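You operate a simulated robot arm through the tools that you are given. There is no shell and no other tool. Be economical: measure what you need, move in short steps, check, and stop when the job is done.

You run a simulated two-armed robot. Do the job below in one go: nothing can be reset, and whatever is moved stays where it is left.

## Task
Press the cake block square in the trough and serve it on paper.
Fine: hold the trough and push the black cube slider up to the cake. White paper round on the tray, cake on the paper. Crush nothing.

The check looks at the end state, three seconds after you hand in, the way a careful person would. Anything else that was tipped, shoved, dropped, spilled or broken makes it a failure.

## Robot
Two 7-joint arms with two-finger parallel grippers on one trunk, on a base that drives. Base frame: it is fixed to the floor where the robot stands at the start and does not move with it; the origin is under the middle of the robot, x ahead of it, y to its left, z up; the surface under the hand at the start is at about z = 0.85. Lengths are in m, angles in rad, forces in N, time in s.
The left shoulder is at the start at [0.07, 0.134, 1.176], the right one opposite. With the tool pointing down near the work surface each hand reaches from about 0.1 to 0.64 m from the robot's upright axis, wherever it stands, measured 20 degrees to its own side. Places, roughly: bamboo basket with a black tab (16x20x7 cm) [-3.8, 0.1, 1]; bamboo basket with a blue tab [-2.5, 0, 1]; bamboo basket with a brown tab (16x20x7 cm) [-3.9, 0.1, 0.5]; bamboo basket with a cream tab (16x20x7 cm) [-3.7, 0.1, 0.5]; bamboo basket with a green tab [-3, 0, 1]; bamboo basket with a grey tab (16x20x7 cm) [-3.4, 0.2, 1.1]; bamboo basket with a red tab [-3, 0, 1]; bamboo basket with a white tab (16x20x7 cm) [-3.8, 0.1, 1]; bamboo basket with a yellow tab [-2.5, 0, 1]; bamboo basket with an orange tab (16x20x7 cm) [-4.2, 0.1, 0.5]; bamboo lid with a blue knob (16x16x8 cm) [-2.7, 0.2, 0.5]; bamboo lid with a green knob (16x16x8 cm) [-2.9, 0.2, 0.5]; bamboo lid with a yellow knob (16x16x8 cm) [-3.1, 0.2, 0.5]; beige swirled buns [-3.5, 0.25, 0.5]; black cube slider [0.3, 0.1, 0.9]; brown cube lever [0.2, 0.2, 0.4]. Payload 1.57 kg a hand.
The tool frame of a hand sits at the grasp point between the pads (the TCP): z along the fingers, y along the line on which they close. The tips reach 0.03 m beyond it. The gripper opens to 0.08 m. The fingers are 0.017 m wide and 0.012 m thick; the gripper's body (0.04 by 0.082 m) begins 0.08 m behind the TCP.
Orientation is told as [roll, pitch, yaw] about the base's x, y, z axes, in that order, counted from this pose: with the fingers straight down and closing along the base's y, the tool's x points along the base's -x, its y along +y and its z along -z.

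## Interface
- The arms move only by the tool nudge_tool. It takes "left_increments", "right_increments" or both (then of equal length, played together; a hand with none holds still); each is a list of rows, each a list of 3 entries, a list of its own where there are three numbers: the shift along the tool's x, y, z in m, then the turn, a rotation vector about the tool's x, y, z in rad, then the finger opening in m, from 0 to 0.08. In form: [[[x, y, z], [rx, ry, rz], hand], ...]. A call has 1 to 10 rows; each row shifts and turns the commanded pose from where the row before left it, along the tool's axes as they then stand. A row lasts 0.2 s, in which the tool goes at most 0.05 m and 0.15 rad; a call with a longer step from one row to the next is refused whole, and so is a gripper value outside its range. A pose out of reach is approached as far as the arm can. The call stops where the force on the tool passes 40 N (or 10 N more than at its start, if that is more) or the arm is blocked; 0.2 s more then pass. The fingers move at their own pace (about 0.153 m/s each) and stop on an object; they squeeze with about 38 N. The grip force told is the motor's: it shows also when the fingers shut on nothing. Time passes only in rows, and 0.2 s behind the last, so rows that do not move let the fingers close. It gives the time, the measured TCP pose, the force on the tool (base axes), the opening and the grip force at its end, in the units of the frame above (readings bear some noise), with the torque about the TCP (base axes, N m) and any sound that the robot's microphone picked up, and new pictures: "pictures" is both (left out), scene, wrist or none (wrist: the cameras of the hands that moved).
- Cameras (640 x 400 px; columns grow to the right, rows downward): "scene" is now at [0.1219, 0.0324, 1.383]; the picture's right is [0.42, -0.91, -0.00], its down [-0.69, -0.32, -0.65] and it looks along [0.59, 0.27, -0.76] (base axes); focal length 229 px, centre (320, 200). "left" rides on the left gripper at [0.072, 0.007, -0.122] in its tool frame; the picture's right is [-0.09, 1.00, 0.00], its down [-0.84, -0.08, -0.54] and it looks along [-0.54, -0.05, 0.84] (tool axes); focal length 238 px, centre (320, 200). "right" rides on the right gripper at [0.072, -0.007, -0.122] in its tool frame; the picture's right is [0.09, 1.00, 0.00], its down [-0.84, 0.08, -0.54] and it looks along [-0.54, 0.05, 0.84] (tool axes); focal length 238 px, centre (320, 200). There is no depth. A picture from a camera that has moved, and an enlarged one, comes with that camera's place and axes in the base frame and with its lens.
- move_column(by): slides the trunk up (or, below 0, down) by that many m; the arms and the scene camera ride with it, the base frame stays. It gives what a move gives, with no picture.
- drive_base(legs): drives the robot by 1 to 6 legs, each [ahead, left, turn to the left] in m, m and rad, along the robot's own axes; the way and the turn of a leg run together, so that a leg with both is an arc; at most 1.5 m and 3.142 rad a leg. The arms and the cameras ride along, it lands a little off, and it stops where it bumps. It gives what a move gives, and a new picture of the scene camera.
- head_to(pan, tilt): turns the head with the scene camera to pan (to the left, within 1.501 rad either way) and tilt (down, from -0.506 to 1.204), counted from straight ahead of the robot. It gives what a move gives, and a new picture of the scene camera.
- inspect(camera, box): a new picture of the part [left, top, right, bottom] of that camera's present view, enlarged. The clock stands still meanwhile.
- close_job(): hands the job in; it is judged then, once.

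Work in short steps. Places have to be worked out from the pictures, the camera data and where the tool is seen: move nearer, look again, correct. Check each grasp and each placing, and mend what went wrong. You have 120 turns and 260 pictures in all, those below and enlarged ones among them. Open the grippers and draw the arms clear of the work before you hand the job in, unless the task says otherwise; then end with one line.

The tools are called after ">>>" as name(argument=value, ...) on one line, values as JSON. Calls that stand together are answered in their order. nudge_tool: Moves the arms, as the interface text tells. Its arguments: {"type":"object","properties":{"left_increments":{"type":"array"},"right_increments":{"type":"array"},"pictures":{"type":"string","enum":["both","scene","wrist","none"]}},"required":[]} The other tools are called the same way: move_column (by) slides the trunk up or down; drive_base (legs) drives the base; head_to (pan, tilt) turns the head that bears the scene camera; inspect (camera, box) takes an enlarged picture of a part of a camera's view; close_job () hands the job in.

At the start:

```text
time: 0.0
left_position: [0.3826, 0.2359, 1.1738]
left_orientation: [0.0, -0.001, 0.002]
left_contact_force: [-1.0, 0.0, 0.2]
left_torque: [0.03, 0.02, -0.03]
left_opening: 0.0801
left_grip_force: 0.1
right_position: [0.3865, -0.0413, 1.1525]
right_orientation: [0.0, -0.001, 0.0]
right_contact_force: [0.7, 0.1, -0.2]
right_torque: [0.01, 0.04, 0.04]
right_opening: 0.0802
right_grip_force: 0.2
trunk travel left (down, up): [-0.75, 0.19]
robot x, y, heading: [0.0027, -0.0024, -0.003]
head pan, tilt: [0.435, 0.864]
```

scene: 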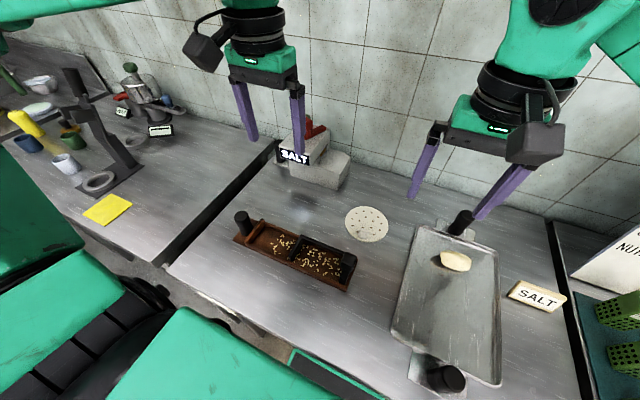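
right: 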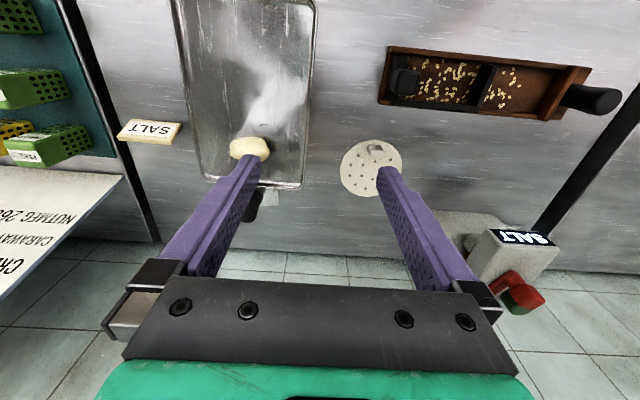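
left: 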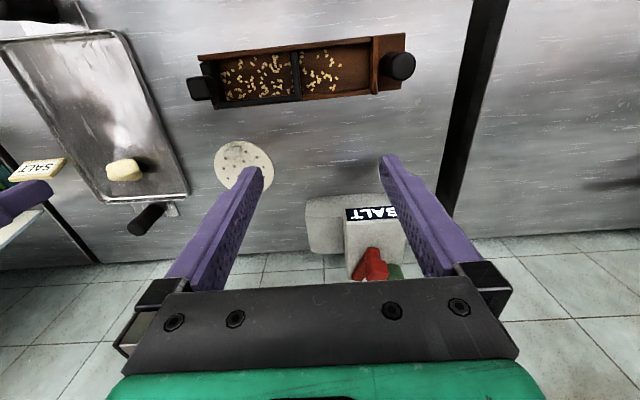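

I start by enlarging the trough, the paper and the tray to understand the parts.

>>> inspect(camera="scene", box=[220, 190, 400, 302])

>>> inspect(camera="left", box=[170, 20, 430, 182])

>>> inspect(camera="right", box=[360, 20, 640, 195])

>>> inspect(camera="scene", box=[380, 200, 580, 400])

```text
3.56 times, centred on (310, 246) of scene
camera zoom: at [0.1219, 0.0324, 1.383], right [0.42, -0.91, 0.0], down [-0.69, -0.32, -0.65], along [0.59, 0.27, -0.76], focal length 814 px, centre (356, 36)
```

zoom: 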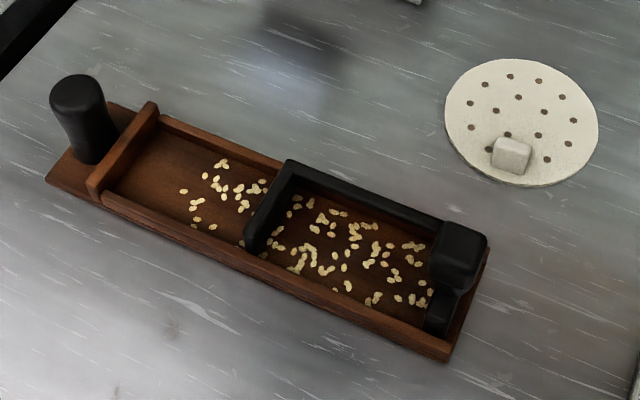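

```text
2.46 times, centred on (300, 101) of left
camera zoom: at [0.3103, 0.2435, 1.2958], right [0.09, 1.0, 0.0], down [0.84, -0.08, 0.54], along [0.54, -0.05, -0.84], focal length 587 px, centre (369, 444)
```

zoom: 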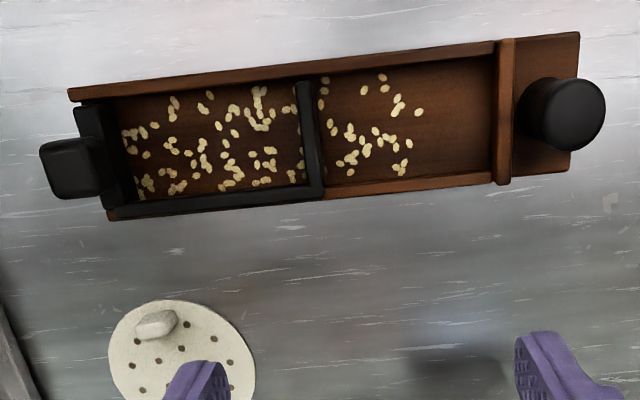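

```text
2.29 times, centred on (500, 108) of right
camera zoom: at [0.3139, -0.0482, 1.2739], right [-0.09, 1.0, 0.0], down [0.84, 0.08, 0.54], along [0.54, 0.05, -0.84], focal length 545 px, centre (-91, 411)
```

zoom: 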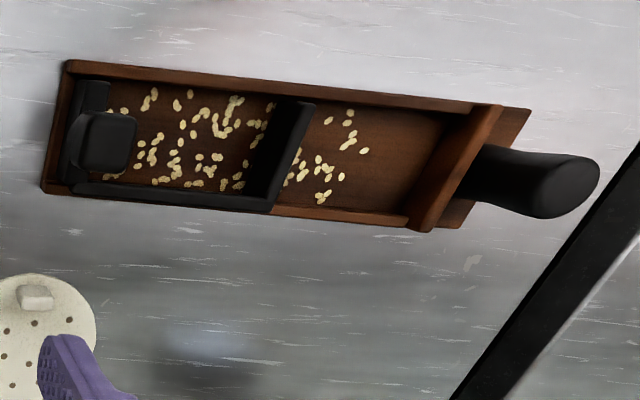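

```text
2.00 times, centred on (480, 300) of scene
camera zoom: at [0.1219, 0.0324, 1.383], right [0.42, -0.91, 0.0], down [-0.69, -0.32, -0.65], along [0.59, 0.27, -0.76], focal length 458 px, centre (0, 0)
```

zoom: 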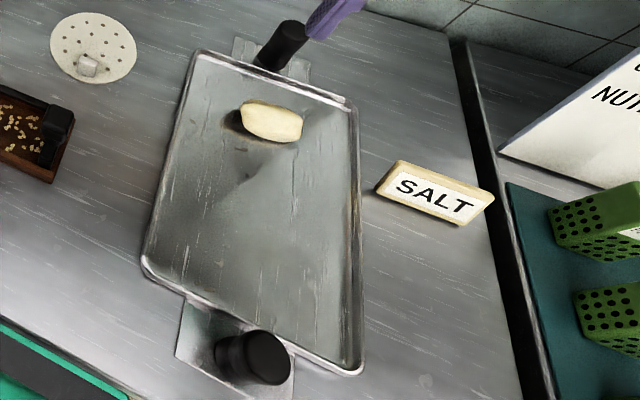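

The trough seems empty except for crumbs, and a pale block lies on the tray. I look closer at it and around, to be sure which thing is the cake.

>>> inspect(camera="right", box=[170, 60, 330, 210])

>>> inspect(camera="scene", box=[0, 60, 200, 230])

>>> head_to(pan=-0.3, tilt=0.8)

```text
2.67 times, centred on (250, 135) of right
camera zoom: at [0.3139, -0.0482, 1.2739], right [-0.09, 1.0, 0.0], down [0.84, 0.08, 0.54], along [0.54, 0.05, -0.84], focal length 636 px, centre (507, 373)
```

zoom: 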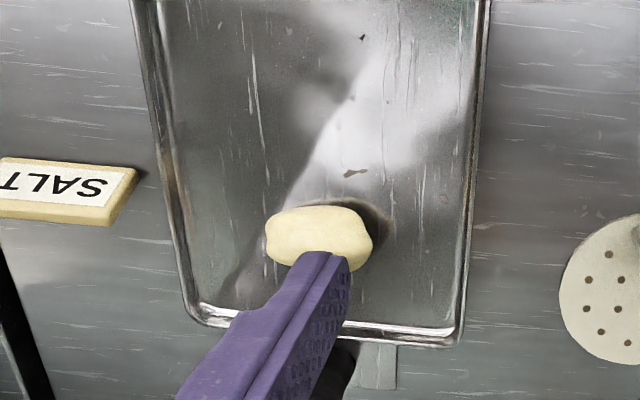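

```text
2.35 times, centred on (100, 145) of scene
camera zoom: at [0.1219, 0.0324, 1.383], right [0.42, -0.91, 0.0], down [-0.69, -0.32, -0.65], along [0.59, 0.27, -0.76], focal length 539 px, centre (838, 329)
```

zoom: 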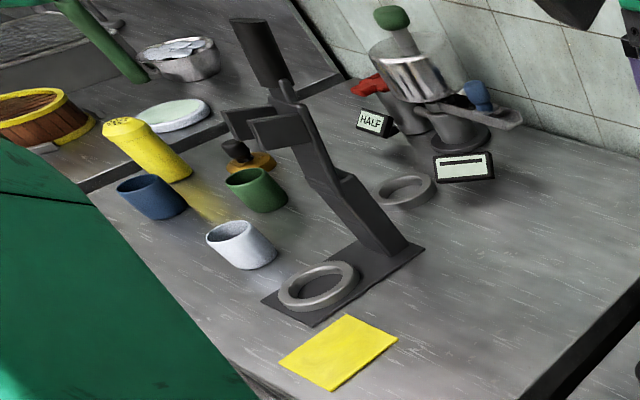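

```text
time: 1.1
left_position: [0.3821, 0.2361, 1.1733]
left_orientation: [0.001, 0.001, 0.003]
left_contact_force: [0.3, 0.1, -0.1]
left_torque: [-0.04, -0.02, -0.02]
left_opening: 0.0797
left_grip_force: 0.0
right_position: [0.3874, -0.041, 1.1536]
right_orientation: [-0.001, 0.001, 0.0]
right_contact_force: [-0.1, 0.7, 1.2]
right_torque: [0.03, 0.03, 0.02]
right_opening: 0.08
right_grip_force: 0.0
trunk travel left (down, up): [-0.75, 0.19]
robot x, y, heading: [-0.0007, -0.0016, -0.001]
head pan, tilt: [-0.3, 0.799]
camera scene: at [0.1287, -0.024, 1.3881], right [-0.29, -0.96, 0.0], down [-0.69, 0.21, -0.7], along [0.67, -0.21, -0.72], focal length 229 px, centre (320, 200)
```

scene: 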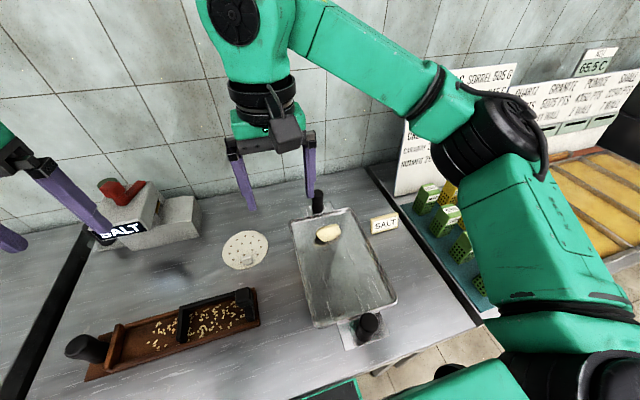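

The pale piece on the tray (~[0.48,-0.16]) is the candidate cake; the trough runs along y at x≈0.33. I bring both hands back and lower for close looks at the trough and the pale piece.

>>> nudge_tool(left_increments=[[[0.04, 0, 0.02], [0, 0, 0], 0.08], [[0.04, 0, 0.02], [0, 0, 0], 0.08], [[0.03, 0, 0.03], [0, 0, 0], 0.08], [[0.02, 0, 0.03], [0, 0, 0], 0.08]], right_increments=[[[0.02, -0.04, 0.0], [0, 0, 0], 0.08], [[0.02, -0.04, 0.01], [0, 0, 0], 0.08], [[0.02, -0.03, 0.03], [0, 0, 0], 0.08], [[0.0, 0, 0.04], [0, 0, 0], 0.08]], pictures="wrist")

```text
time: 2.1
left_position: [0.2788, 0.2356, 1.103]
left_orientation: [0.0, -0.001, 0.0]
left_contact_force: [-0.1, 0.4, -0.2]
left_torque: [0.01, -0.03, -0.02]
left_opening: 0.0798
left_grip_force: 0.0
left hand out of reach, approached as far as the arm can: row 3, 4
right_position: [0.3288, -0.1543, 1.0717]
right_orientation: [0.003, 0.0, 0.0]
right_contact_force: [-0.3, -1.0, 0.0]
right_torque: [0.03, 0.01, 0.01]
right_opening: 0.08
right_grip_force: 0.1
trunk travel left (down, up): [-0.75, 0.19]
robot x, y, heading: [0.003, -0.0015, 0.001]
head pan, tilt: [-0.3, 0.799]
camera right: at [0.2556, -0.162, 1.1928], right [-0.09, 1.0, 0.0], down [0.84, 0.08, 0.54], along [0.54, 0.05, -0.84], focal length 238 px, centre (320, 200)
camera left: at [0.2067, 0.2428, 1.2244], right [0.09, 1.0, 0.0], down [0.84, -0.08, 0.54], along [0.54, -0.05, -0.84], focal length 238 px, centre (320, 200)
```

right: 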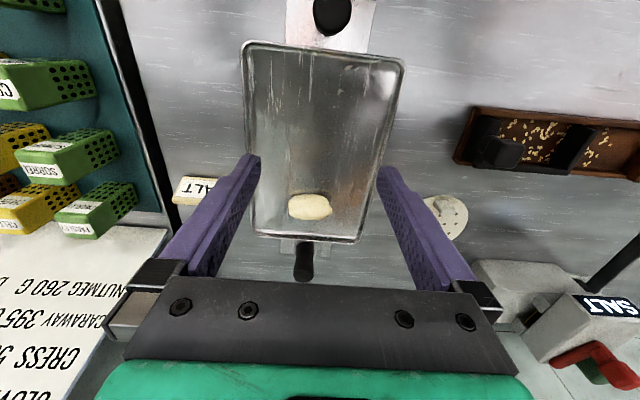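
left: 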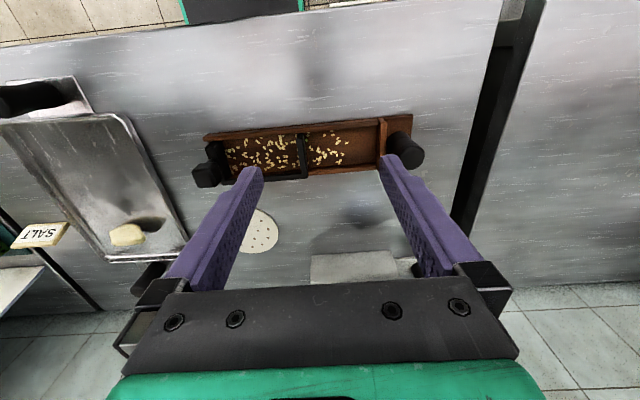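

I enlarge the trough and the pale piece from here.

>>> inspect(camera="left", box=[185, 105, 425, 255])

>>> inspect(camera="right", box=[240, 130, 400, 280])

>>> head_to(pan=0.1, tilt=1.15)

```text
2.67 times, centred on (305, 180) of left
camera zoom: at [0.2067, 0.2428, 1.2244], right [0.09, 1.0, 0.0], down [0.84, -0.08, 0.54], along [0.54, -0.05, -0.84], focal length 636 px, centre (360, 253)
```

zoom: 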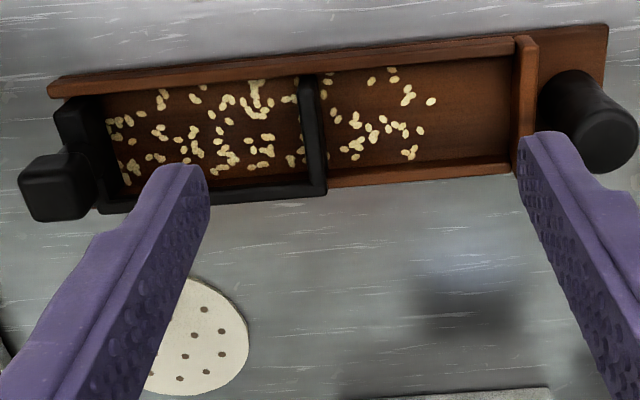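

```text
2.67 times, centred on (320, 205) of right
camera zoom: at [0.2556, -0.162, 1.1928], right [-0.09, 1.0, 0.0], down [0.84, 0.08, 0.54], along [0.54, 0.05, -0.84], focal length 636 px, centre (320, 187)
```

zoom: 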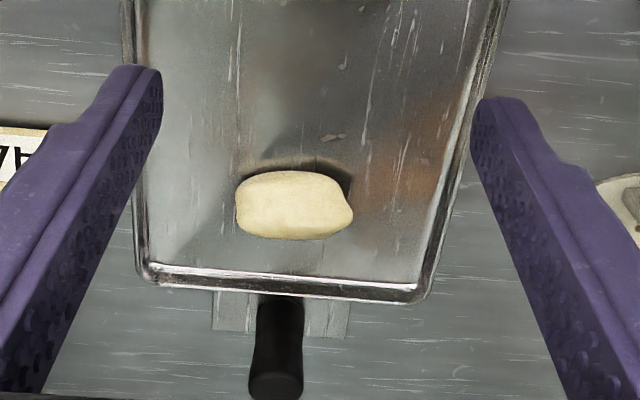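

```text
time: 3.0
left_position: [0.2788, 0.2398, 1.1026]
left_orientation: [-0.001, 0.0, 0.003]
left_contact_force: [-0.1, 0.2, 0.0]
left_torque: [0.01, -0.01, -0.02]
left_opening: 0.0801
left_grip_force: 0.1
right_position: [0.3306, -0.1505, 1.0733]
right_orientation: [-0.001, 0.001, 0.002]
right_contact_force: [-0.3, -0.4, -0.2]
right_torque: [-0.01, -0.02, 0.0]
right_opening: 0.08
right_grip_force: 0.2
trunk travel left (down, up): [-0.75, 0.19]
robot x, y, heading: [0.0043, -0.0003, 0.003]
head pan, tilt: [0.099, 1.15]
camera scene: at [0.1107, 0.0061, 1.3633], right [0.1, -1.0, 0.0], down [-0.91, -0.09, -0.41], along [0.41, 0.04, -0.91], focal length 229 px, centre (320, 200)
```

scene: 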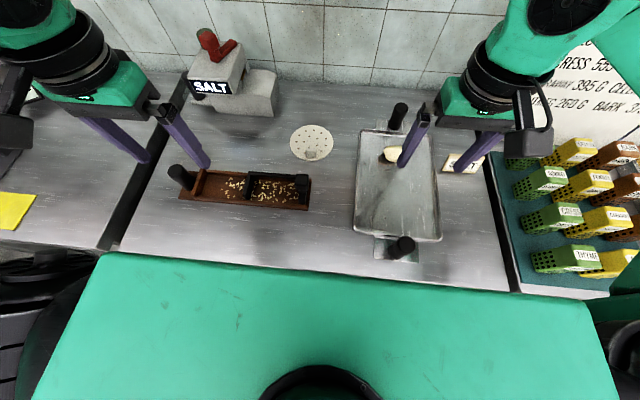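

The pale bulging block on the tray is the cake; trough chamber (≈11×5.5 cm) is empty but for crumbs. I move the right hand nearer over the cake and look, and enlarge the paper.

>>> nudge_tool(right_increments=[[[-0.04, 0, 0.01], [0, 0, 0], 0.08], [[-0.04, 0, 0.02], [0, 0, 0], 0.08], [[-0.03, -0.005, 0.04], [0, 0, 0], 0.08], [[0.0, 0, 0.02], [0, 0, 0], 0.08]], pictures="wrist")

>>> inspect(camera="scene", box=[150, 110, 330, 222])

>>> inspect(camera="scene", box=[340, 100, 460, 175])

```text
refused: row 3 steps farther than a row can; nothing moved
```

```text
3.56 times, centred on (240, 166) of scene
camera zoom: at [0.1107, 0.0061, 1.3633], right [0.1, -1.0, 0.0], down [-0.91, -0.09, -0.41], along [0.41, 0.04, -0.91], focal length 814 px, centre (604, 321)
```

zoom: 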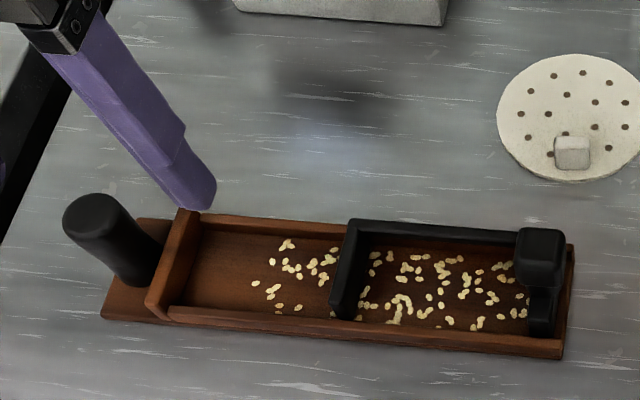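

```text
5.33 times, centred on (400, 138) of scene
camera zoom: at [0.1107, 0.0061, 1.3633], right [0.1, -1.0, 0.0], down [-0.91, -0.09, -0.41], along [0.41, 0.04, -0.91], focal length 1221 px, centre (-107, 533)
```

zoom: 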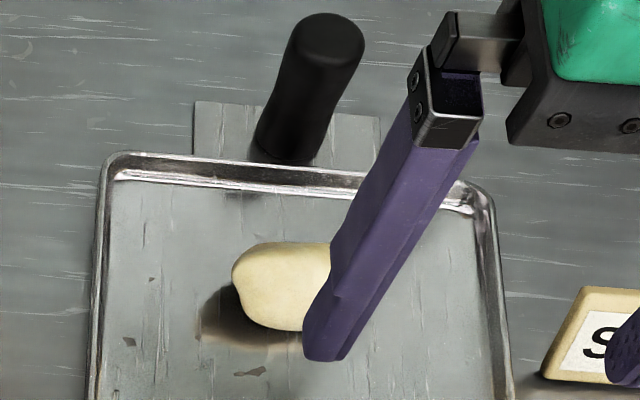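

A row was too long; I resend it in smaller steps.

>>> nudge_tool(right_increments=[[[-0.04, 0, 0.01], [0, 0, 0], 0.08], [[-0.04, 0, 0.02], [0, 0, 0], 0.08], [[-0.03, -0.005, 0.03], [0, 0, 0], 0.08], [[0.0, 0, 0.02], [0, 0, 0], 0.08]], pictures="wrist")

>>> inspect(camera="right", box=[200, 100, 440, 250])

```text
time: 4.0
left_position: [0.2791, 0.2384, 1.1015]
left_orientation: [0.0, 0.001, 0.001]
left_contact_force: [1.0, 0.7, -0.1]
left_torque: [0.01, 0.01, -0.02]
left_opening: 0.0798
left_grip_force: 0.0
right_position: [0.4395, -0.1563, 0.992]
right_orientation: [0.0, -0.001, -0.001]
right_contact_force: [0.6, -0.7, -0.1]
right_torque: [0.0, -0.01, -0.02]
right_opening: 0.0802
right_grip_force: 0.0
trunk travel left (down, up): [-0.75, 0.19]
robot x, y, heading: [-0.0008, 0.0012, 0.002]
head pan, tilt: [0.099, 1.15]
camera right: at [0.3652, -0.1635, 1.1135], right [-0.09, 1.0, 0.0], down [0.84, 0.08, 0.54], along [0.54, 0.05, -0.84], focal length 238 px, centre (320, 200)
```

right: 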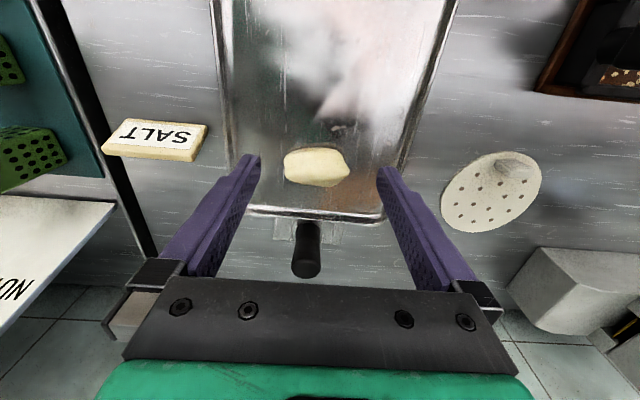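

```text
2.67 times, centred on (320, 175) of right
camera zoom: at [0.3652, -0.1635, 1.1135], right [-0.09, 1.0, 0.0], down [0.84, 0.08, 0.54], along [0.54, 0.05, -0.84], focal length 636 px, centre (320, 267)
```

zoom: 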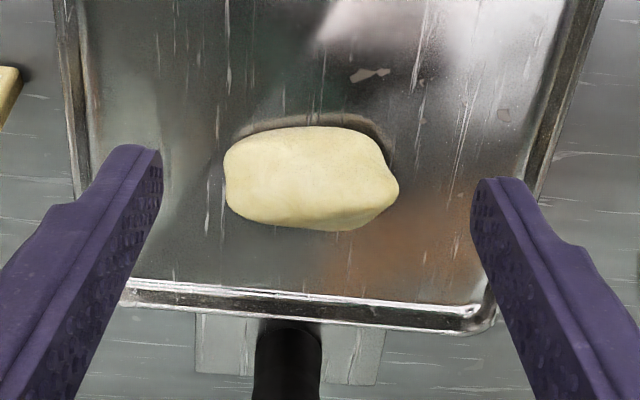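

Cake centre ≈[0.48,-0.158]. I go over it so the wrist camera looks straight down, to measure its outline and yaw.

>>> nudge_tool(right_increments=[[[-0.04, 0, 0], [0, 0, 0], 0.08], [[-0.04, 0, 0.0], [0, 0, 0], 0.08], [[-0.025, 0, 0], [0, 0, 0], 0.08]], pictures="none")

>>> inspect(camera="right", box=[220, 0, 420, 125])

>>> inspect(camera="scene", box=[340, 100, 460, 175])

```text
time: 4.8
left_position: [0.2787, 0.2389, 1.1021]
left_orientation: [-0.001, -0.001, 0.002]
left_contact_force: [-0.2, -0.4, -0.1]
left_torque: [0.0, 0.05, 0.0]
left_opening: 0.08
left_grip_force: 0.2
right_position: [0.5412, -0.1577, 0.9927]
right_orientation: [0.001, 0.001, 0.0]
right_contact_force: [0.7, -0.9, -0.4]
right_torque: [0.0, 0.0, 0.0]
right_opening: 0.0801
right_grip_force: 0.0
trunk travel left (down, up): [-0.75, 0.19]
robot x, y, heading: [-0.0018, 0.0022, -0.002]
head pan, tilt: [0.099, 1.15]
```

```text
3.20 times, centred on (320, 62) of right
camera zoom: at [0.4687, -0.164, 1.1141], right [-0.09, 1.0, 0.0], down [0.84, 0.08, 0.54], along [0.54, 0.05, -0.84], focal length 763 px, centre (320, 640)
```

zoom: 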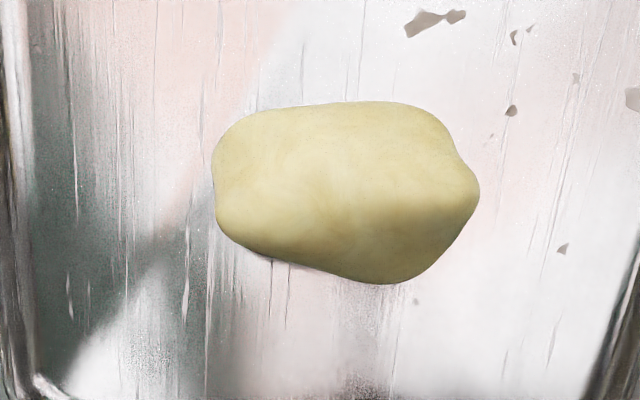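

```text
5.33 times, centred on (400, 138) of scene
camera zoom: at [0.1109, 0.006, 1.3633], right [0.1, -1.0, 0.0], down [-0.91, -0.09, -0.41], along [0.41, 0.04, -0.91], focal length 1221 px, centre (-107, 533)
```

zoom: 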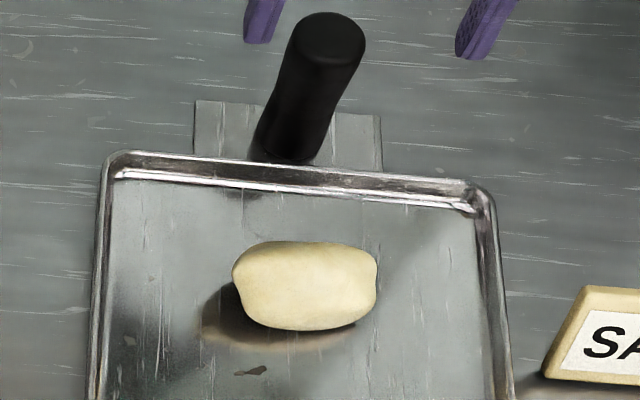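

Cake ≈7.4 cm along y, 4 cm along x, centre ≈[0.479,-0.156]. Now the left hand goes over the trough to measure it the same way.

>>> nudge_tool(left_increments=[[[-0.045, -0.02, 0], [0, 0, 0], 0.08], [[-0.045, -0.02, 0.0], [0, 0, 0], 0.08], [[-0.035, -0.02, 0.02], [0, 0, 0], 0.08], [[0, 0, 0.04], [0, 0, 0], 0.08], [[0, 0, 0.03], [0, 0, 0], 0.08]], pictures="wrist")

>>> inspect(camera="left", box=[160, 0, 480, 200])

```text
time: 6.0
left_position: [0.405, 0.1766, 1.0136]
left_orientation: [0.0, 0.0, 0.0]
left_contact_force: [0.2, 0.1, 0.4]
left_torque: [0.01, 0.03, -0.01]
left_opening: 0.0797
left_grip_force: 0.0
right_position: [0.5422, -0.1554, 0.993]
right_orientation: [-0.001, -0.001, 0.0]
right_contact_force: [0.7, 0.7, -0.7]
right_torque: [0.05, -0.03, -0.03]
right_opening: 0.0801
right_grip_force: 0.0
trunk travel left (down, up): [-0.75, 0.19]
robot x, y, heading: [0.0025, -0.0019, 0.0]
head pan, tilt: [0.099, 1.15]
camera left: at [0.3322, 0.184, 1.1353], right [0.09, 1.0, 0.0], down [0.84, -0.08, 0.54], along [0.54, -0.05, -0.84], focal length 238 px, centre (320, 200)
```

left: 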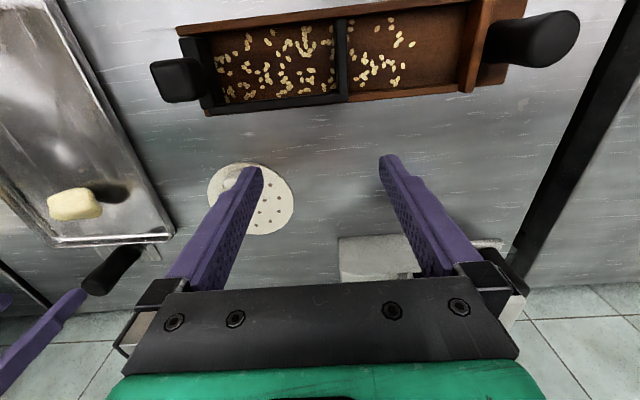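

```text
2.00 times, centred on (320, 100) of left
camera zoom: at [0.3322, 0.184, 1.1353], right [0.09, 1.0, 0.0], down [0.84, -0.08, 0.54], along [0.54, -0.05, -0.84], focal length 477 px, centre (320, 400)
```

zoom: 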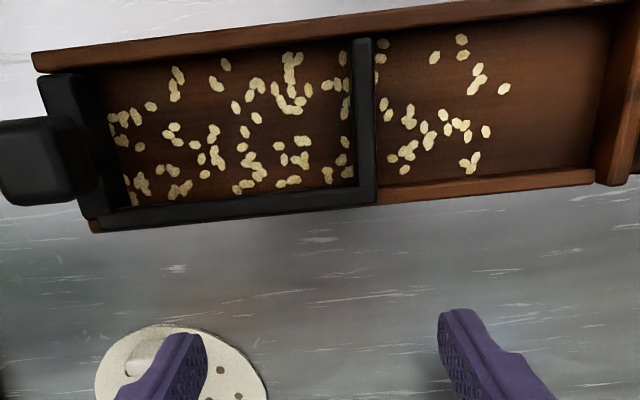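

Trough is aligned with y: chamber x≈0.314–0.371, y≈0.210–0.318. Next I center the right hand on the cake and come down to just above it to check the finger clearance.

>>> nudge_tool(right_increments=[[[0.032, 0, 0], [0, 0, 0], 0.08], [[0.032, 0, 0.02], [0, 0, 0], 0.08], [[0, 0, 0.035], [0, 0, 0], 0.08]], left_increments=[[[0, 0.03, -0.03], [0, 0, 0], 0.08], [[0, 0.04, -0.02], [0, 0, 0], 0.08], [[0, 0.04, 0], [0, 0, 0], 0.08]], pictures="none")

>>> inspect(camera="right", box=[200, 80, 440, 230])

>>> inspect(camera="scene", box=[340, 90, 460, 165])

```text
time: 6.8
left_position: [0.4053, 0.2887, 1.0608]
left_orientation: [-0.002, 0.002, 0.0]
left_contact_force: [-0.3, -0.8, 0.3]
left_torque: [-0.03, 0.01, 0.0]
left_opening: 0.0798
left_grip_force: 0.1
right_position: [0.4793, -0.1543, 0.9377]
right_orientation: [-0.002, 0.002, -0.002]
right_contact_force: [-0.2, 1.2, -0.3]
right_torque: [-0.04, -0.01, -0.01]
right_opening: 0.0799
right_grip_force: 0.1
trunk travel left (down, up): [-0.75, 0.19]
robot x, y, heading: [0.0018, 0.0007, 0.003]
head pan, tilt: [0.099, 1.15]
```

```text
2.67 times, centred on (320, 155) of right
camera zoom: at [0.4063, -0.1624, 1.059], right [-0.09, 1.0, 0.0], down [0.84, 0.08, 0.54], along [0.54, 0.05, -0.84], focal length 636 px, centre (320, 320)
```

zoom: 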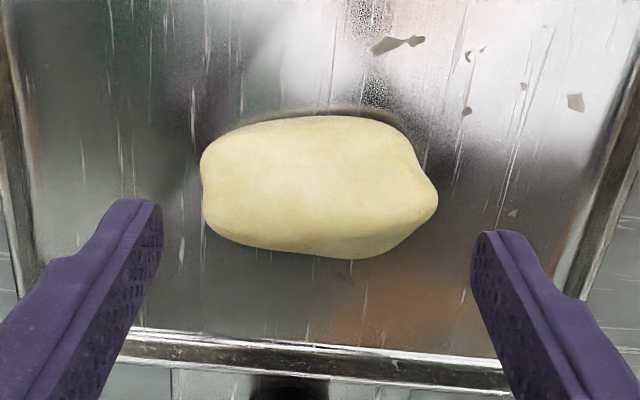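

```text
5.33 times, centred on (400, 128) of scene
camera zoom: at [0.1125, 0.0072, 1.3632], right [0.1, -1.0, 0.0], down [-0.91, -0.09, -0.41], along [0.41, 0.04, -0.91], focal length 1221 px, centre (-107, 587)
```

zoom: 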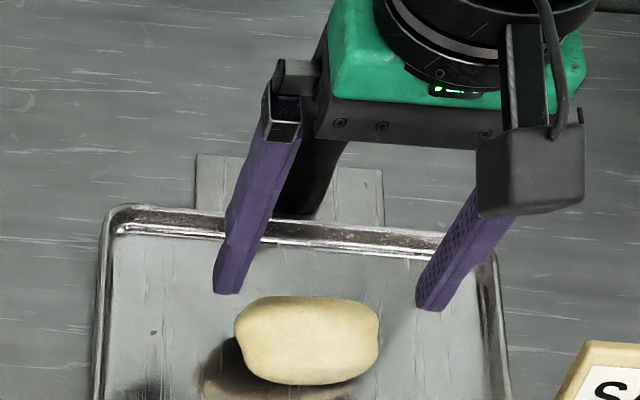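

Cross-checking both cameras puts the cake's widest part at z≈0.885 and the trough walls' top ≈0.885, so gripping the cake's 4-cm width near its top suits both placing and taking out. I rise a little and turn the right hand 90° so it closes along x.

>>> nudge_tool(right_increments=[[[0, 0, -0.03], [0, 0, -0.14], 0.08], [[0, 0, 0], [0, 0, -0.148], 0.08], [[0, 0, 0], [0, 0, -0.148], 0.08], [[0, 0, 0], [0, 0, -0.148], 0.08], [[0, 0, 0], [0, 0, -0.148], 0.08], [[0, 0, 0], [0, 0, -0.148], 0.08], [[0, 0, 0], [0, 0, -0.148], 0.08], [[0, 0, 0], [0, 0, -0.148], 0.08], [[0, 0, 0], [0, 0, -0.148], 0.08], [[0, 0, 0], [0, 0, -0.148], 0.08]], pictures="none")

>>> nudge_tool(right_increments=[[[0, 0, 0], [0, 0, -0.098], 0.08]], pictures="wrist")

>>> inspect(camera="right", box=[200, 80, 440, 230])

```text
time: 9.0
left_position: [0.403, 0.2883, 1.0632]
left_orientation: [-0.001, -0.002, 0.003]
left_contact_force: [-0.3, -0.5, 0.9]
left_torque: [0.02, 0.0, 0.05]
left_opening: 0.08
left_grip_force: 0.0
right_position: [0.3434, -0.1294, 0.963]
right_orientation: [-0.124, -0.015, 1.027]
right_contact_force: [-0.7, -0.3, -0.4]
right_torque: [0.0, 0.01, 0.0]
right_opening: 0.0802
right_grip_force: 0.1
right hand out of reach, approached as far as the arm can: row 4, 5, 6, 7, 8, 9, 10
trunk travel left (down, up): [-0.75, 0.19]
robot x, y, heading: [0.0031, -0.0001, -0.001]
head pan, tilt: [0.099, 1.15]
```

```text
time: 9.4
left_position: [0.4044, 0.2891, 1.0617]
left_orientation: [0.0, -0.001, 0.002]
left_contact_force: [-0.5, -1.0, 1.5]
left_torque: [-0.01, 0.03, 0.02]
left_opening: 0.08
left_grip_force: 0.0
right_position: [0.3427, -0.1298, 0.963]
right_orientation: [-0.122, -0.014, 1.026]
right_contact_force: [0.0, 0.0, -0.8]
right_torque: [-0.01, -0.02, 0.03]
right_opening: 0.08
right_grip_force: 0.0
right hand out of reach, approached as far as the arm can: row 1
trunk travel left (down, up): [-0.75, 0.19]
robot x, y, heading: [-0.003, -0.0018, 0.006]
head pan, tilt: [0.099, 1.15]
camera right: at [0.2965, -0.1889, 1.0836], right [-0.89, 0.43, -0.12], down [0.31, 0.78, 0.54], along [0.33, 0.45, -0.83], focal length 238 px, centre (320, 200)
```

right: 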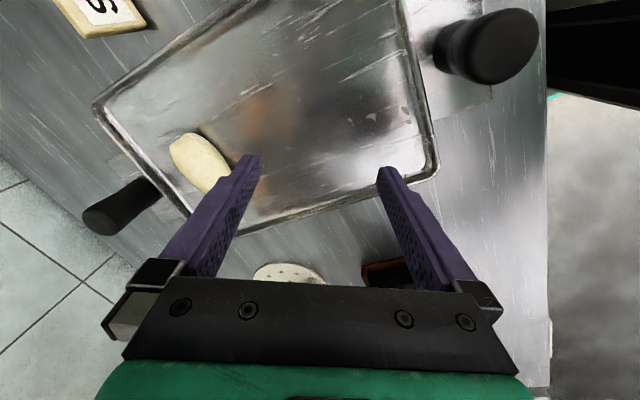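

```text
2.67 times, centred on (320, 155) of right
camera zoom: at [0.2965, -0.1889, 1.0836], right [-0.89, 0.43, -0.12], down [0.31, 0.78, 0.54], along [0.33, 0.45, -0.83], focal length 636 px, centre (320, 320)
```

zoom: 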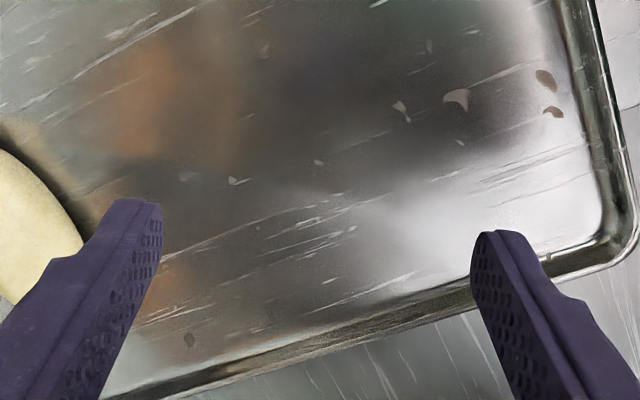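

Turning that way hits the arm's limit. I turn back and the other way (camera toward +y).

>>> nudge_tool(right_increments=[[[0, 0, 0], [0, 0, 0.148], 0.08], [[0, 0, 0], [0, 0, 0.148], 0.08], [[0, 0, 0], [0, 0, 0.148], 0.08], [[0, 0, 0], [0, 0, 0.148], 0.08], [[0, 0, 0], [0, 0, 0.148], 0.08], [[0, 0, 0], [0, 0, 0.148], 0.08], [[0, 0, 0], [0, 0, 0.148], 0.08], [[0, 0, 0], [0, 0, 0.148], 0.08], [[0, 0, 0], [0, 0, 0.148], 0.08], [[0, 0, 0], [0, 0, 0.148], 0.08]], pictures="none")

>>> nudge_tool(right_increments=[[[0, 0, 0], [0, 0, 0.148], 0.08], [[0, 0, 0], [0, 0, 0.148], 0.08], [[0, 0, 0], [0, 0, 0.148], 0.08], [[0, 0, 0], [0, 0, 0.148], 0.08], [[0, 0, 0], [0, 0, 0.148], 0.08], [[0, 0, 0], [0, 0, 0.148], 0.08], [[0, 0, 0], [0, 0, 0.148], 0.08], [[0, 0, 0], [0, 0, 0.148], 0.08], [[0, 0, 0], [0, 0, 0.148], 0.08], [[0, 0, 0], [0, 0, 0.148], 0.08]], pictures="wrist")

```text
time: 11.6
left_position: [0.4049, 0.2869, 1.062]
left_orientation: [0.0, 0.001, 0.003]
left_contact_force: [0.5, 0.2, -0.3]
left_torque: [-0.02, -0.04, 0.03]
left_opening: 0.0798
left_grip_force: 0.1
right_position: [0.3432, -0.1291, 0.9623]
right_orientation: [0.004, -0.124, -0.457]
right_contact_force: [0.6, -0.5, -0.1]
right_torque: [0.0, 0.03, 0.01]
right_opening: 0.0803
right_grip_force: 0.1
trunk travel left (down, up): [-0.75, 0.19]
robot x, y, heading: [0.0021, -0.0003, 0.001]
head pan, tilt: [0.099, 1.15]
```

```text
time: 13.8
left_position: [0.4041, 0.2874, 1.0617]
left_orientation: [0.0, 0.0, 0.003]
left_contact_force: [-0.3, 0.7, -0.5]
left_torque: [0.02, -0.03, -0.01]
left_opening: 0.08
left_grip_force: 0.0
right_position: [0.3442, -0.1295, 0.9634]
right_orientation: [0.123, -0.007, -1.936]
right_contact_force: [0.2, -0.3, 0.8]
right_torque: [-0.01, 0.0, -0.02]
right_opening: 0.0799
right_grip_force: 0.0
trunk travel left (down, up): [-0.75, 0.19]
robot x, y, heading: [0.0008, 0.0004, 0.002]
head pan, tilt: [0.099, 1.15]
camera right: at [0.349, -0.0542, 1.083], right [0.96, -0.27, 0.12], down [-0.29, -0.78, 0.55], along [-0.05, -0.56, -0.82], focal length 238 px, centre (320, 200)
```

right: 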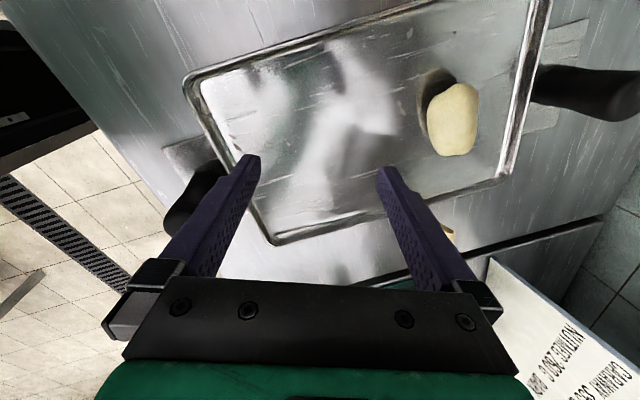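

This direction works. I level the hand, set yaw to −π/2 and move back over the cake.

>>> nudge_tool(right_increments=[[[0, 0, 0], [0.123, 0.007, 0], 0.08], [[0, 0, 0], [0, 0, -0.122], 0.08], [[0, 0, 0], [0, 0, -0.122], 0.08], [[0, 0, 0], [0, 0, -0.121], 0.08], [[-0.006, 0.04, -0.02], [0, 0, 0], 0.08], [[-0.01, 0.045, 0], [0, 0, 0], 0.08], [[-0.01, 0.045, 0], [0, 0, 0], 0.08]], pictures="wrist")

>>> inspect(camera="scene", box=[340, 80, 460, 155])

```text
time: 15.4
left_position: [0.4058, 0.2875, 1.0608]
left_orientation: [0.0, 0.001, 0.003]
left_contact_force: [0.6, 0.2, -0.1]
left_torque: [-0.04, 0.01, 0.0]
left_opening: 0.0802
left_grip_force: 0.0
right_position: [0.4759, -0.1556, 0.9827]
right_orientation: [-0.002, 0.0, -1.57]
right_contact_force: [0.5, -0.3, -0.5]
right_torque: [0.0, 0.01, 0.01]
right_opening: 0.0799
right_grip_force: 0.1
trunk travel left (down, up): [-0.75, 0.19]
robot x, y, heading: [-0.0043, 0.0004, 0.0]
head pan, tilt: [0.099, 1.15]
camera right: at [0.4672, -0.0849, 1.1045], right [1.0, 0.09, 0.0], down [0.08, -0.84, 0.54], along [0.05, -0.54, -0.84], focal length 238 px, centre (320, 200)
```

right: 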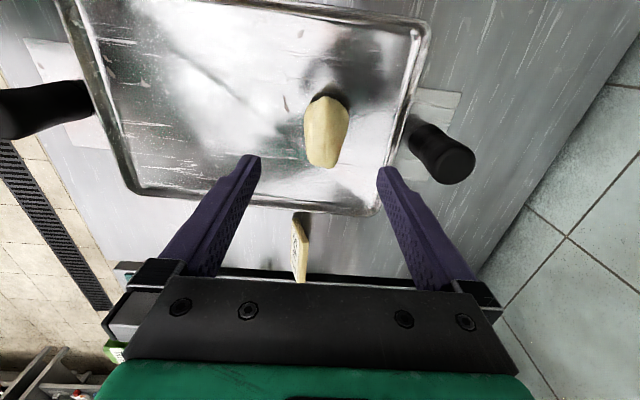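

```text
5.33 times, centred on (400, 118) of scene
camera zoom: at [0.1121, 0.0056, 1.3632], right [0.1, -1.0, 0.0], down [-0.91, -0.09, -0.41], along [0.41, 0.04, -0.91], focal length 1221 px, centre (-107, 640)
```

zoom: 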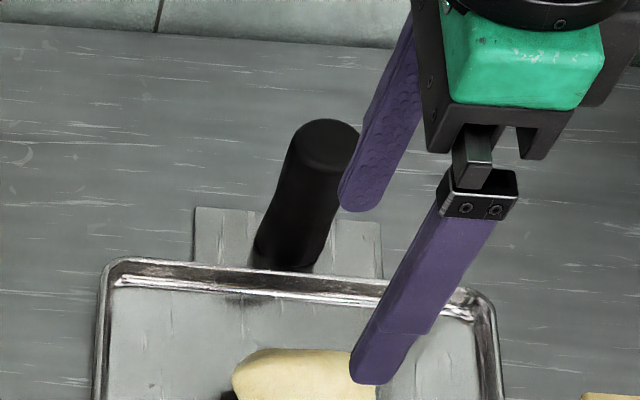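

Well centred along x. I go down halfway and look at the tip height against the cake.

>>> nudge_tool(right_increments=[[[0, 0.001, 0.03], [0, 0, 0], 0.08], [[0, 0, 0.02], [0, 0, 0], 0.07]], pictures="none")

>>> inspect(camera="right", box=[200, 80, 440, 230])

>>> inspect(camera="scene", box=[340, 90, 460, 165])

>>> inspect(camera="left", box=[0, 80, 200, 205])

```text
time: 16.0
left_position: [0.4046, 0.2866, 1.0635]
left_orientation: [0.0, 0.0, 0.001]
left_contact_force: [0.4, -0.6, -1.2]
left_torque: [-0.02, 0.0, -0.01]
left_opening: 0.0803
left_grip_force: 0.0
right_position: [0.4765, -0.1563, 0.9342]
right_orientation: [-0.001, 0.0, -1.569]
right_contact_force: [0.8, -0.3, -0.3]
right_torque: [-0.01, -0.02, 0.05]
right_opening: 0.0702
right_grip_force: 0.2
trunk travel left (down, up): [-0.75, 0.19]
robot x, y, heading: [0.0001, 0.0026, -0.003]
head pan, tilt: [0.099, 1.15]
```

```text
2.67 times, centred on (320, 155) of right
camera zoom: at [0.4674, -0.0855, 1.0553], right [1.0, 0.09, 0.0], down [0.08, -0.84, 0.54], along [0.05, -0.54, -0.84], focal length 636 px, centre (320, 320)
```

zoom: 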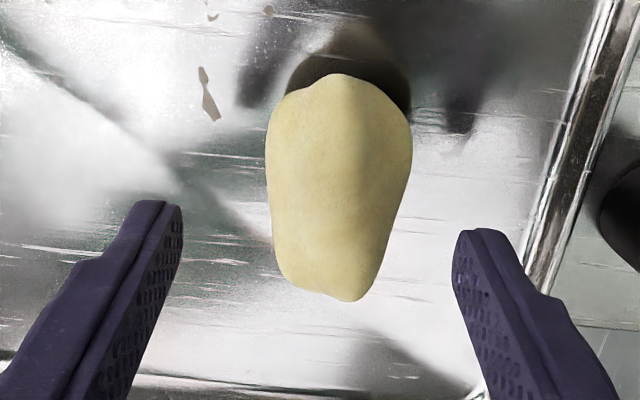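

```text
5.33 times, centred on (400, 128) of scene
camera zoom: at [0.1114, 0.0055, 1.3632], right [0.1, -1.0, 0.0], down [-0.91, -0.09, -0.41], along [0.41, 0.04, -0.91], focal length 1221 px, centre (-107, 587)
```

zoom: 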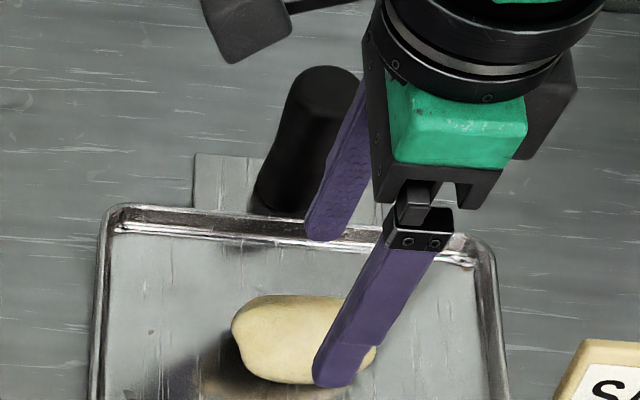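

```text
3.20 times, centred on (100, 142) of left
camera zoom: at [0.3325, 0.295, 1.1839], right [0.09, 1.0, 0.0], down [0.84, -0.08, 0.54], along [0.54, -0.05, -0.84], focal length 763 px, centre (1024, 384)
```

zoom: 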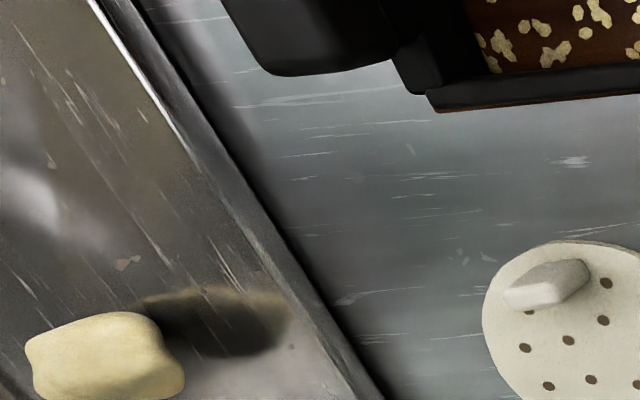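

Clearance is good on both sides. I descend so the tips reach just under the cake's widest height and close softly in steps.

>>> nudge_tool(right_increments=[[[0, 0.002, 0.015], [0, 0, 0], 0.07], [[0, 0, 0.013], [0, 0, 0], 0.065], [[0, 0, 0], [0, 0, 0], 0.05], [[0, 0, 0], [0, 0, 0], 0.043], [[0, 0, 0], [0, 0, 0], 0.041]], pictures="none")

>>> inspect(camera="right", box=[200, 80, 440, 230])

```text
time: 17.2
left_position: [0.4036, 0.2865, 1.0629]
left_orientation: [-0.001, 0.0, 0.003]
left_contact_force: [-0.1, -0.4, 0.0]
left_torque: [0.0, -0.01, 0.01]
left_opening: 0.0796
left_grip_force: 0.0
right_position: [0.4784, -0.1556, 0.9063]
right_orientation: [0.0, 0.0, -1.57]
right_contact_force: [0.4, -0.3, -0.4]
right_torque: [-0.02, 0.0, -0.02]
right_opening: 0.0417
right_grip_force: 1.0
trunk travel left (down, up): [-0.75, 0.19]
robot x, y, heading: [-0.0007, -0.0023, -0.0]
head pan, tilt: [0.099, 1.15]
```

```text
2.67 times, centred on (320, 155) of right
camera zoom: at [0.4686, -0.0838, 1.0283], right [1.0, 0.09, 0.0], down [0.08, -0.84, 0.54], along [0.05, -0.54, -0.84], focal length 636 px, centre (320, 320)
```

zoom: 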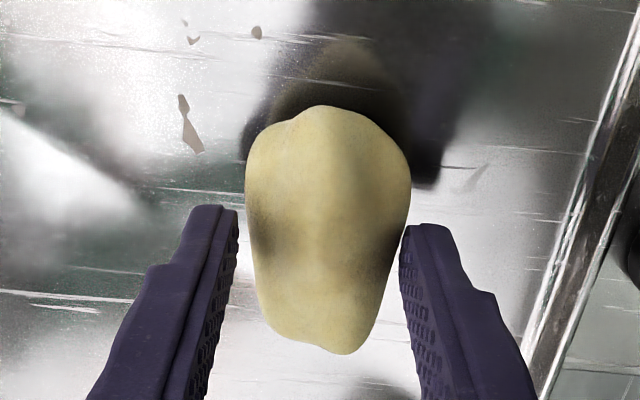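

Almost touching. I close further in small steps.

>>> nudge_tool(right_increments=[[[0, 0, 0], [0, 0, 0], 0.039], [[0, 0, 0], [0, 0, 0], 0.037], [[0, 0, 0], [0, 0, 0], 0.036]], pictures="none")

>>> nudge_tool(right_increments=[[[0, 0, 0], [0, 0, 0], 0.034], [[0, 0, 0], [0, 0, 0], 0.034]], pictures="none")

>>> inspect(camera="right", box=[200, 80, 440, 230])

```text
time: 18.0
left_position: [0.4056, 0.2874, 1.0626]
left_orientation: [0.0, -0.001, 0.002]
left_contact_force: [1.2, -0.6, -0.3]
left_torque: [-0.03, 0.02, 0.0]
left_opening: 0.0801
left_grip_force: 0.1
right_position: [0.4765, -0.1552, 0.907]
right_orientation: [0.0, 0.0, -1.569]
right_contact_force: [1.0, 1.4, 0.6]
right_torque: [0.0, 0.02, -0.03]
right_opening: 0.0403
right_grip_force: 38.2
trunk travel left (down, up): [-0.75, 0.19]
robot x, y, heading: [0.001, 0.0017, 0.002]
head pan, tilt: [0.099, 1.15]
```

```text
time: 18.6
left_position: [0.4038, 0.2871, 1.0622]
left_orientation: [-0.001, 0.0, 0.003]
left_contact_force: [0.6, 0.2, 0.7]
left_torque: [-0.03, -0.02, 0.02]
left_opening: 0.08
left_grip_force: 0.2
right_position: [0.4773, -0.1554, 0.9067]
right_orientation: [0.0, 0.002, -1.569]
right_contact_force: [0.3, 0.8, -0.1]
right_torque: [0.04, 0.0, -0.02]
right_opening: 0.0401
right_grip_force: 38.2
trunk travel left (down, up): [-0.75, 0.19]
robot x, y, heading: [-0.0031, 0.0011, -0.001]
head pan, tilt: [0.099, 1.15]
```

```text
2.67 times, centred on (320, 155) of right
camera zoom: at [0.4687, -0.0838, 1.0283], right [1.0, 0.09, 0.0], down [0.08, -0.84, 0.54], along [0.05, -0.54, -0.84], focal length 636 px, centre (320, 320)
```

zoom: 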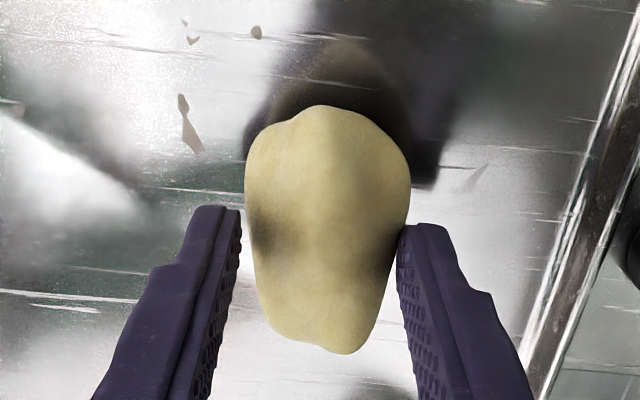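

Held at 4.0 cm without deforming. I lift slowly and check.

>>> nudge_tool(right_increments=[[[0, 0, -0.02], [0, 0, 0], 0.036], [[0, 0, -0.03], [0, 0, 0], 0.036], [[0, 0, -0.04], [0, 0, 0], 0.036]], pictures="both")

>>> inspect(camera="scene", box=[340, 60, 480, 148])

>>> inspect(camera="left", box=[0, 80, 200, 205])

```text
time: 19.4
left_position: [0.4047, 0.2883, 1.0633]
left_orientation: [0.0, 0.0, 0.002]
left_contact_force: [-0.6, 0.5, 0.4]
left_torque: [-0.01, 0.01, 0.02]
left_opening: 0.08
left_grip_force: 0.0
right_position: [0.4767, -0.1525, 0.9973]
right_orientation: [0.002, -0.001, -1.57]
right_contact_force: [-0.6, -0.1, -1.0]
right_torque: [0.03, 0.0, -0.02]
right_opening: 0.0397
right_grip_force: 38.4
trunk travel left (down, up): [-0.75, 0.19]
robot x, y, heading: [-0.0016, 0.002, 0.004]
head pan, tilt: [0.099, 1.15]
camera scene: at [0.1105, 0.0061, 1.3633], right [0.1, -1.0, 0.0], down [-0.91, -0.09, -0.41], along [0.41, 0.04, -0.91], focal length 229 px, centre (320, 200)
camera right: at [0.4682, -0.0823, 1.1192], right [1.0, 0.09, 0.0], down [0.08, -0.84, 0.54], along [0.05, -0.54, -0.84], focal length 238 px, centre (320, 200)
```

scene: 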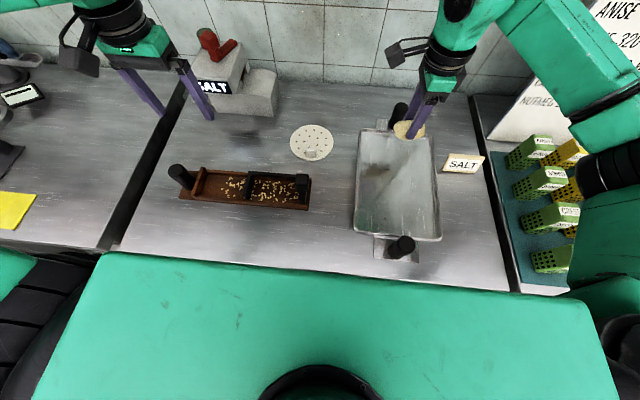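
right: 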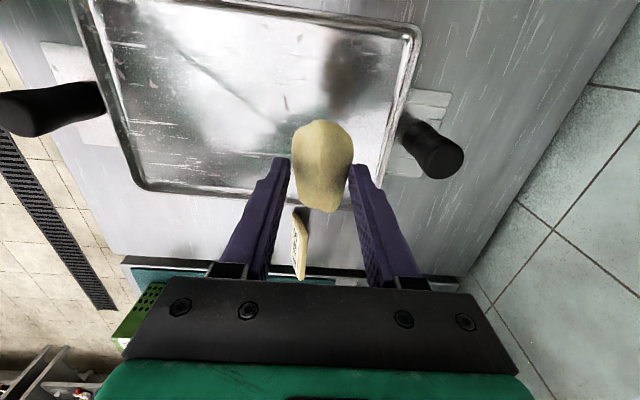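

```text
4.55 times, centred on (410, 104) of scene
camera zoom: at [0.1105, 0.0061, 1.3633], right [0.1, -1.0, 0.0], down [-0.91, -0.09, -0.41], along [0.41, 0.04, -0.91], focal length 1041 px, centre (-89, 636)
```

zoom: 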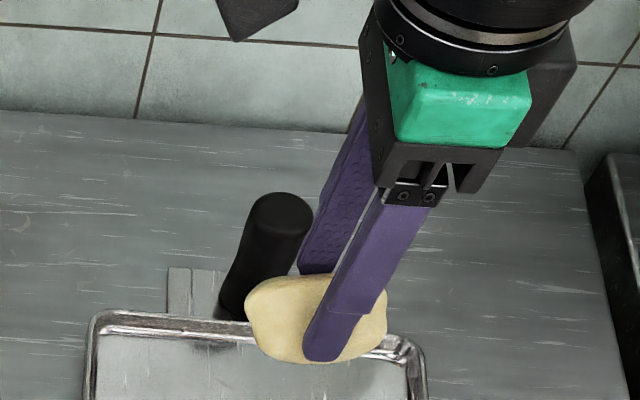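

```text
3.20 times, centred on (100, 142) of left
camera zoom: at [0.3317, 0.2955, 1.1839], right [0.09, 1.0, 0.0], down [0.84, -0.08, 0.54], along [0.54, -0.05, -0.84], focal length 763 px, centre (1024, 384)
```

zoom: 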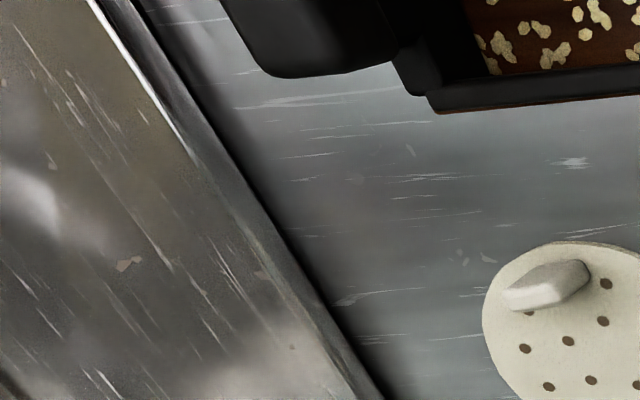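

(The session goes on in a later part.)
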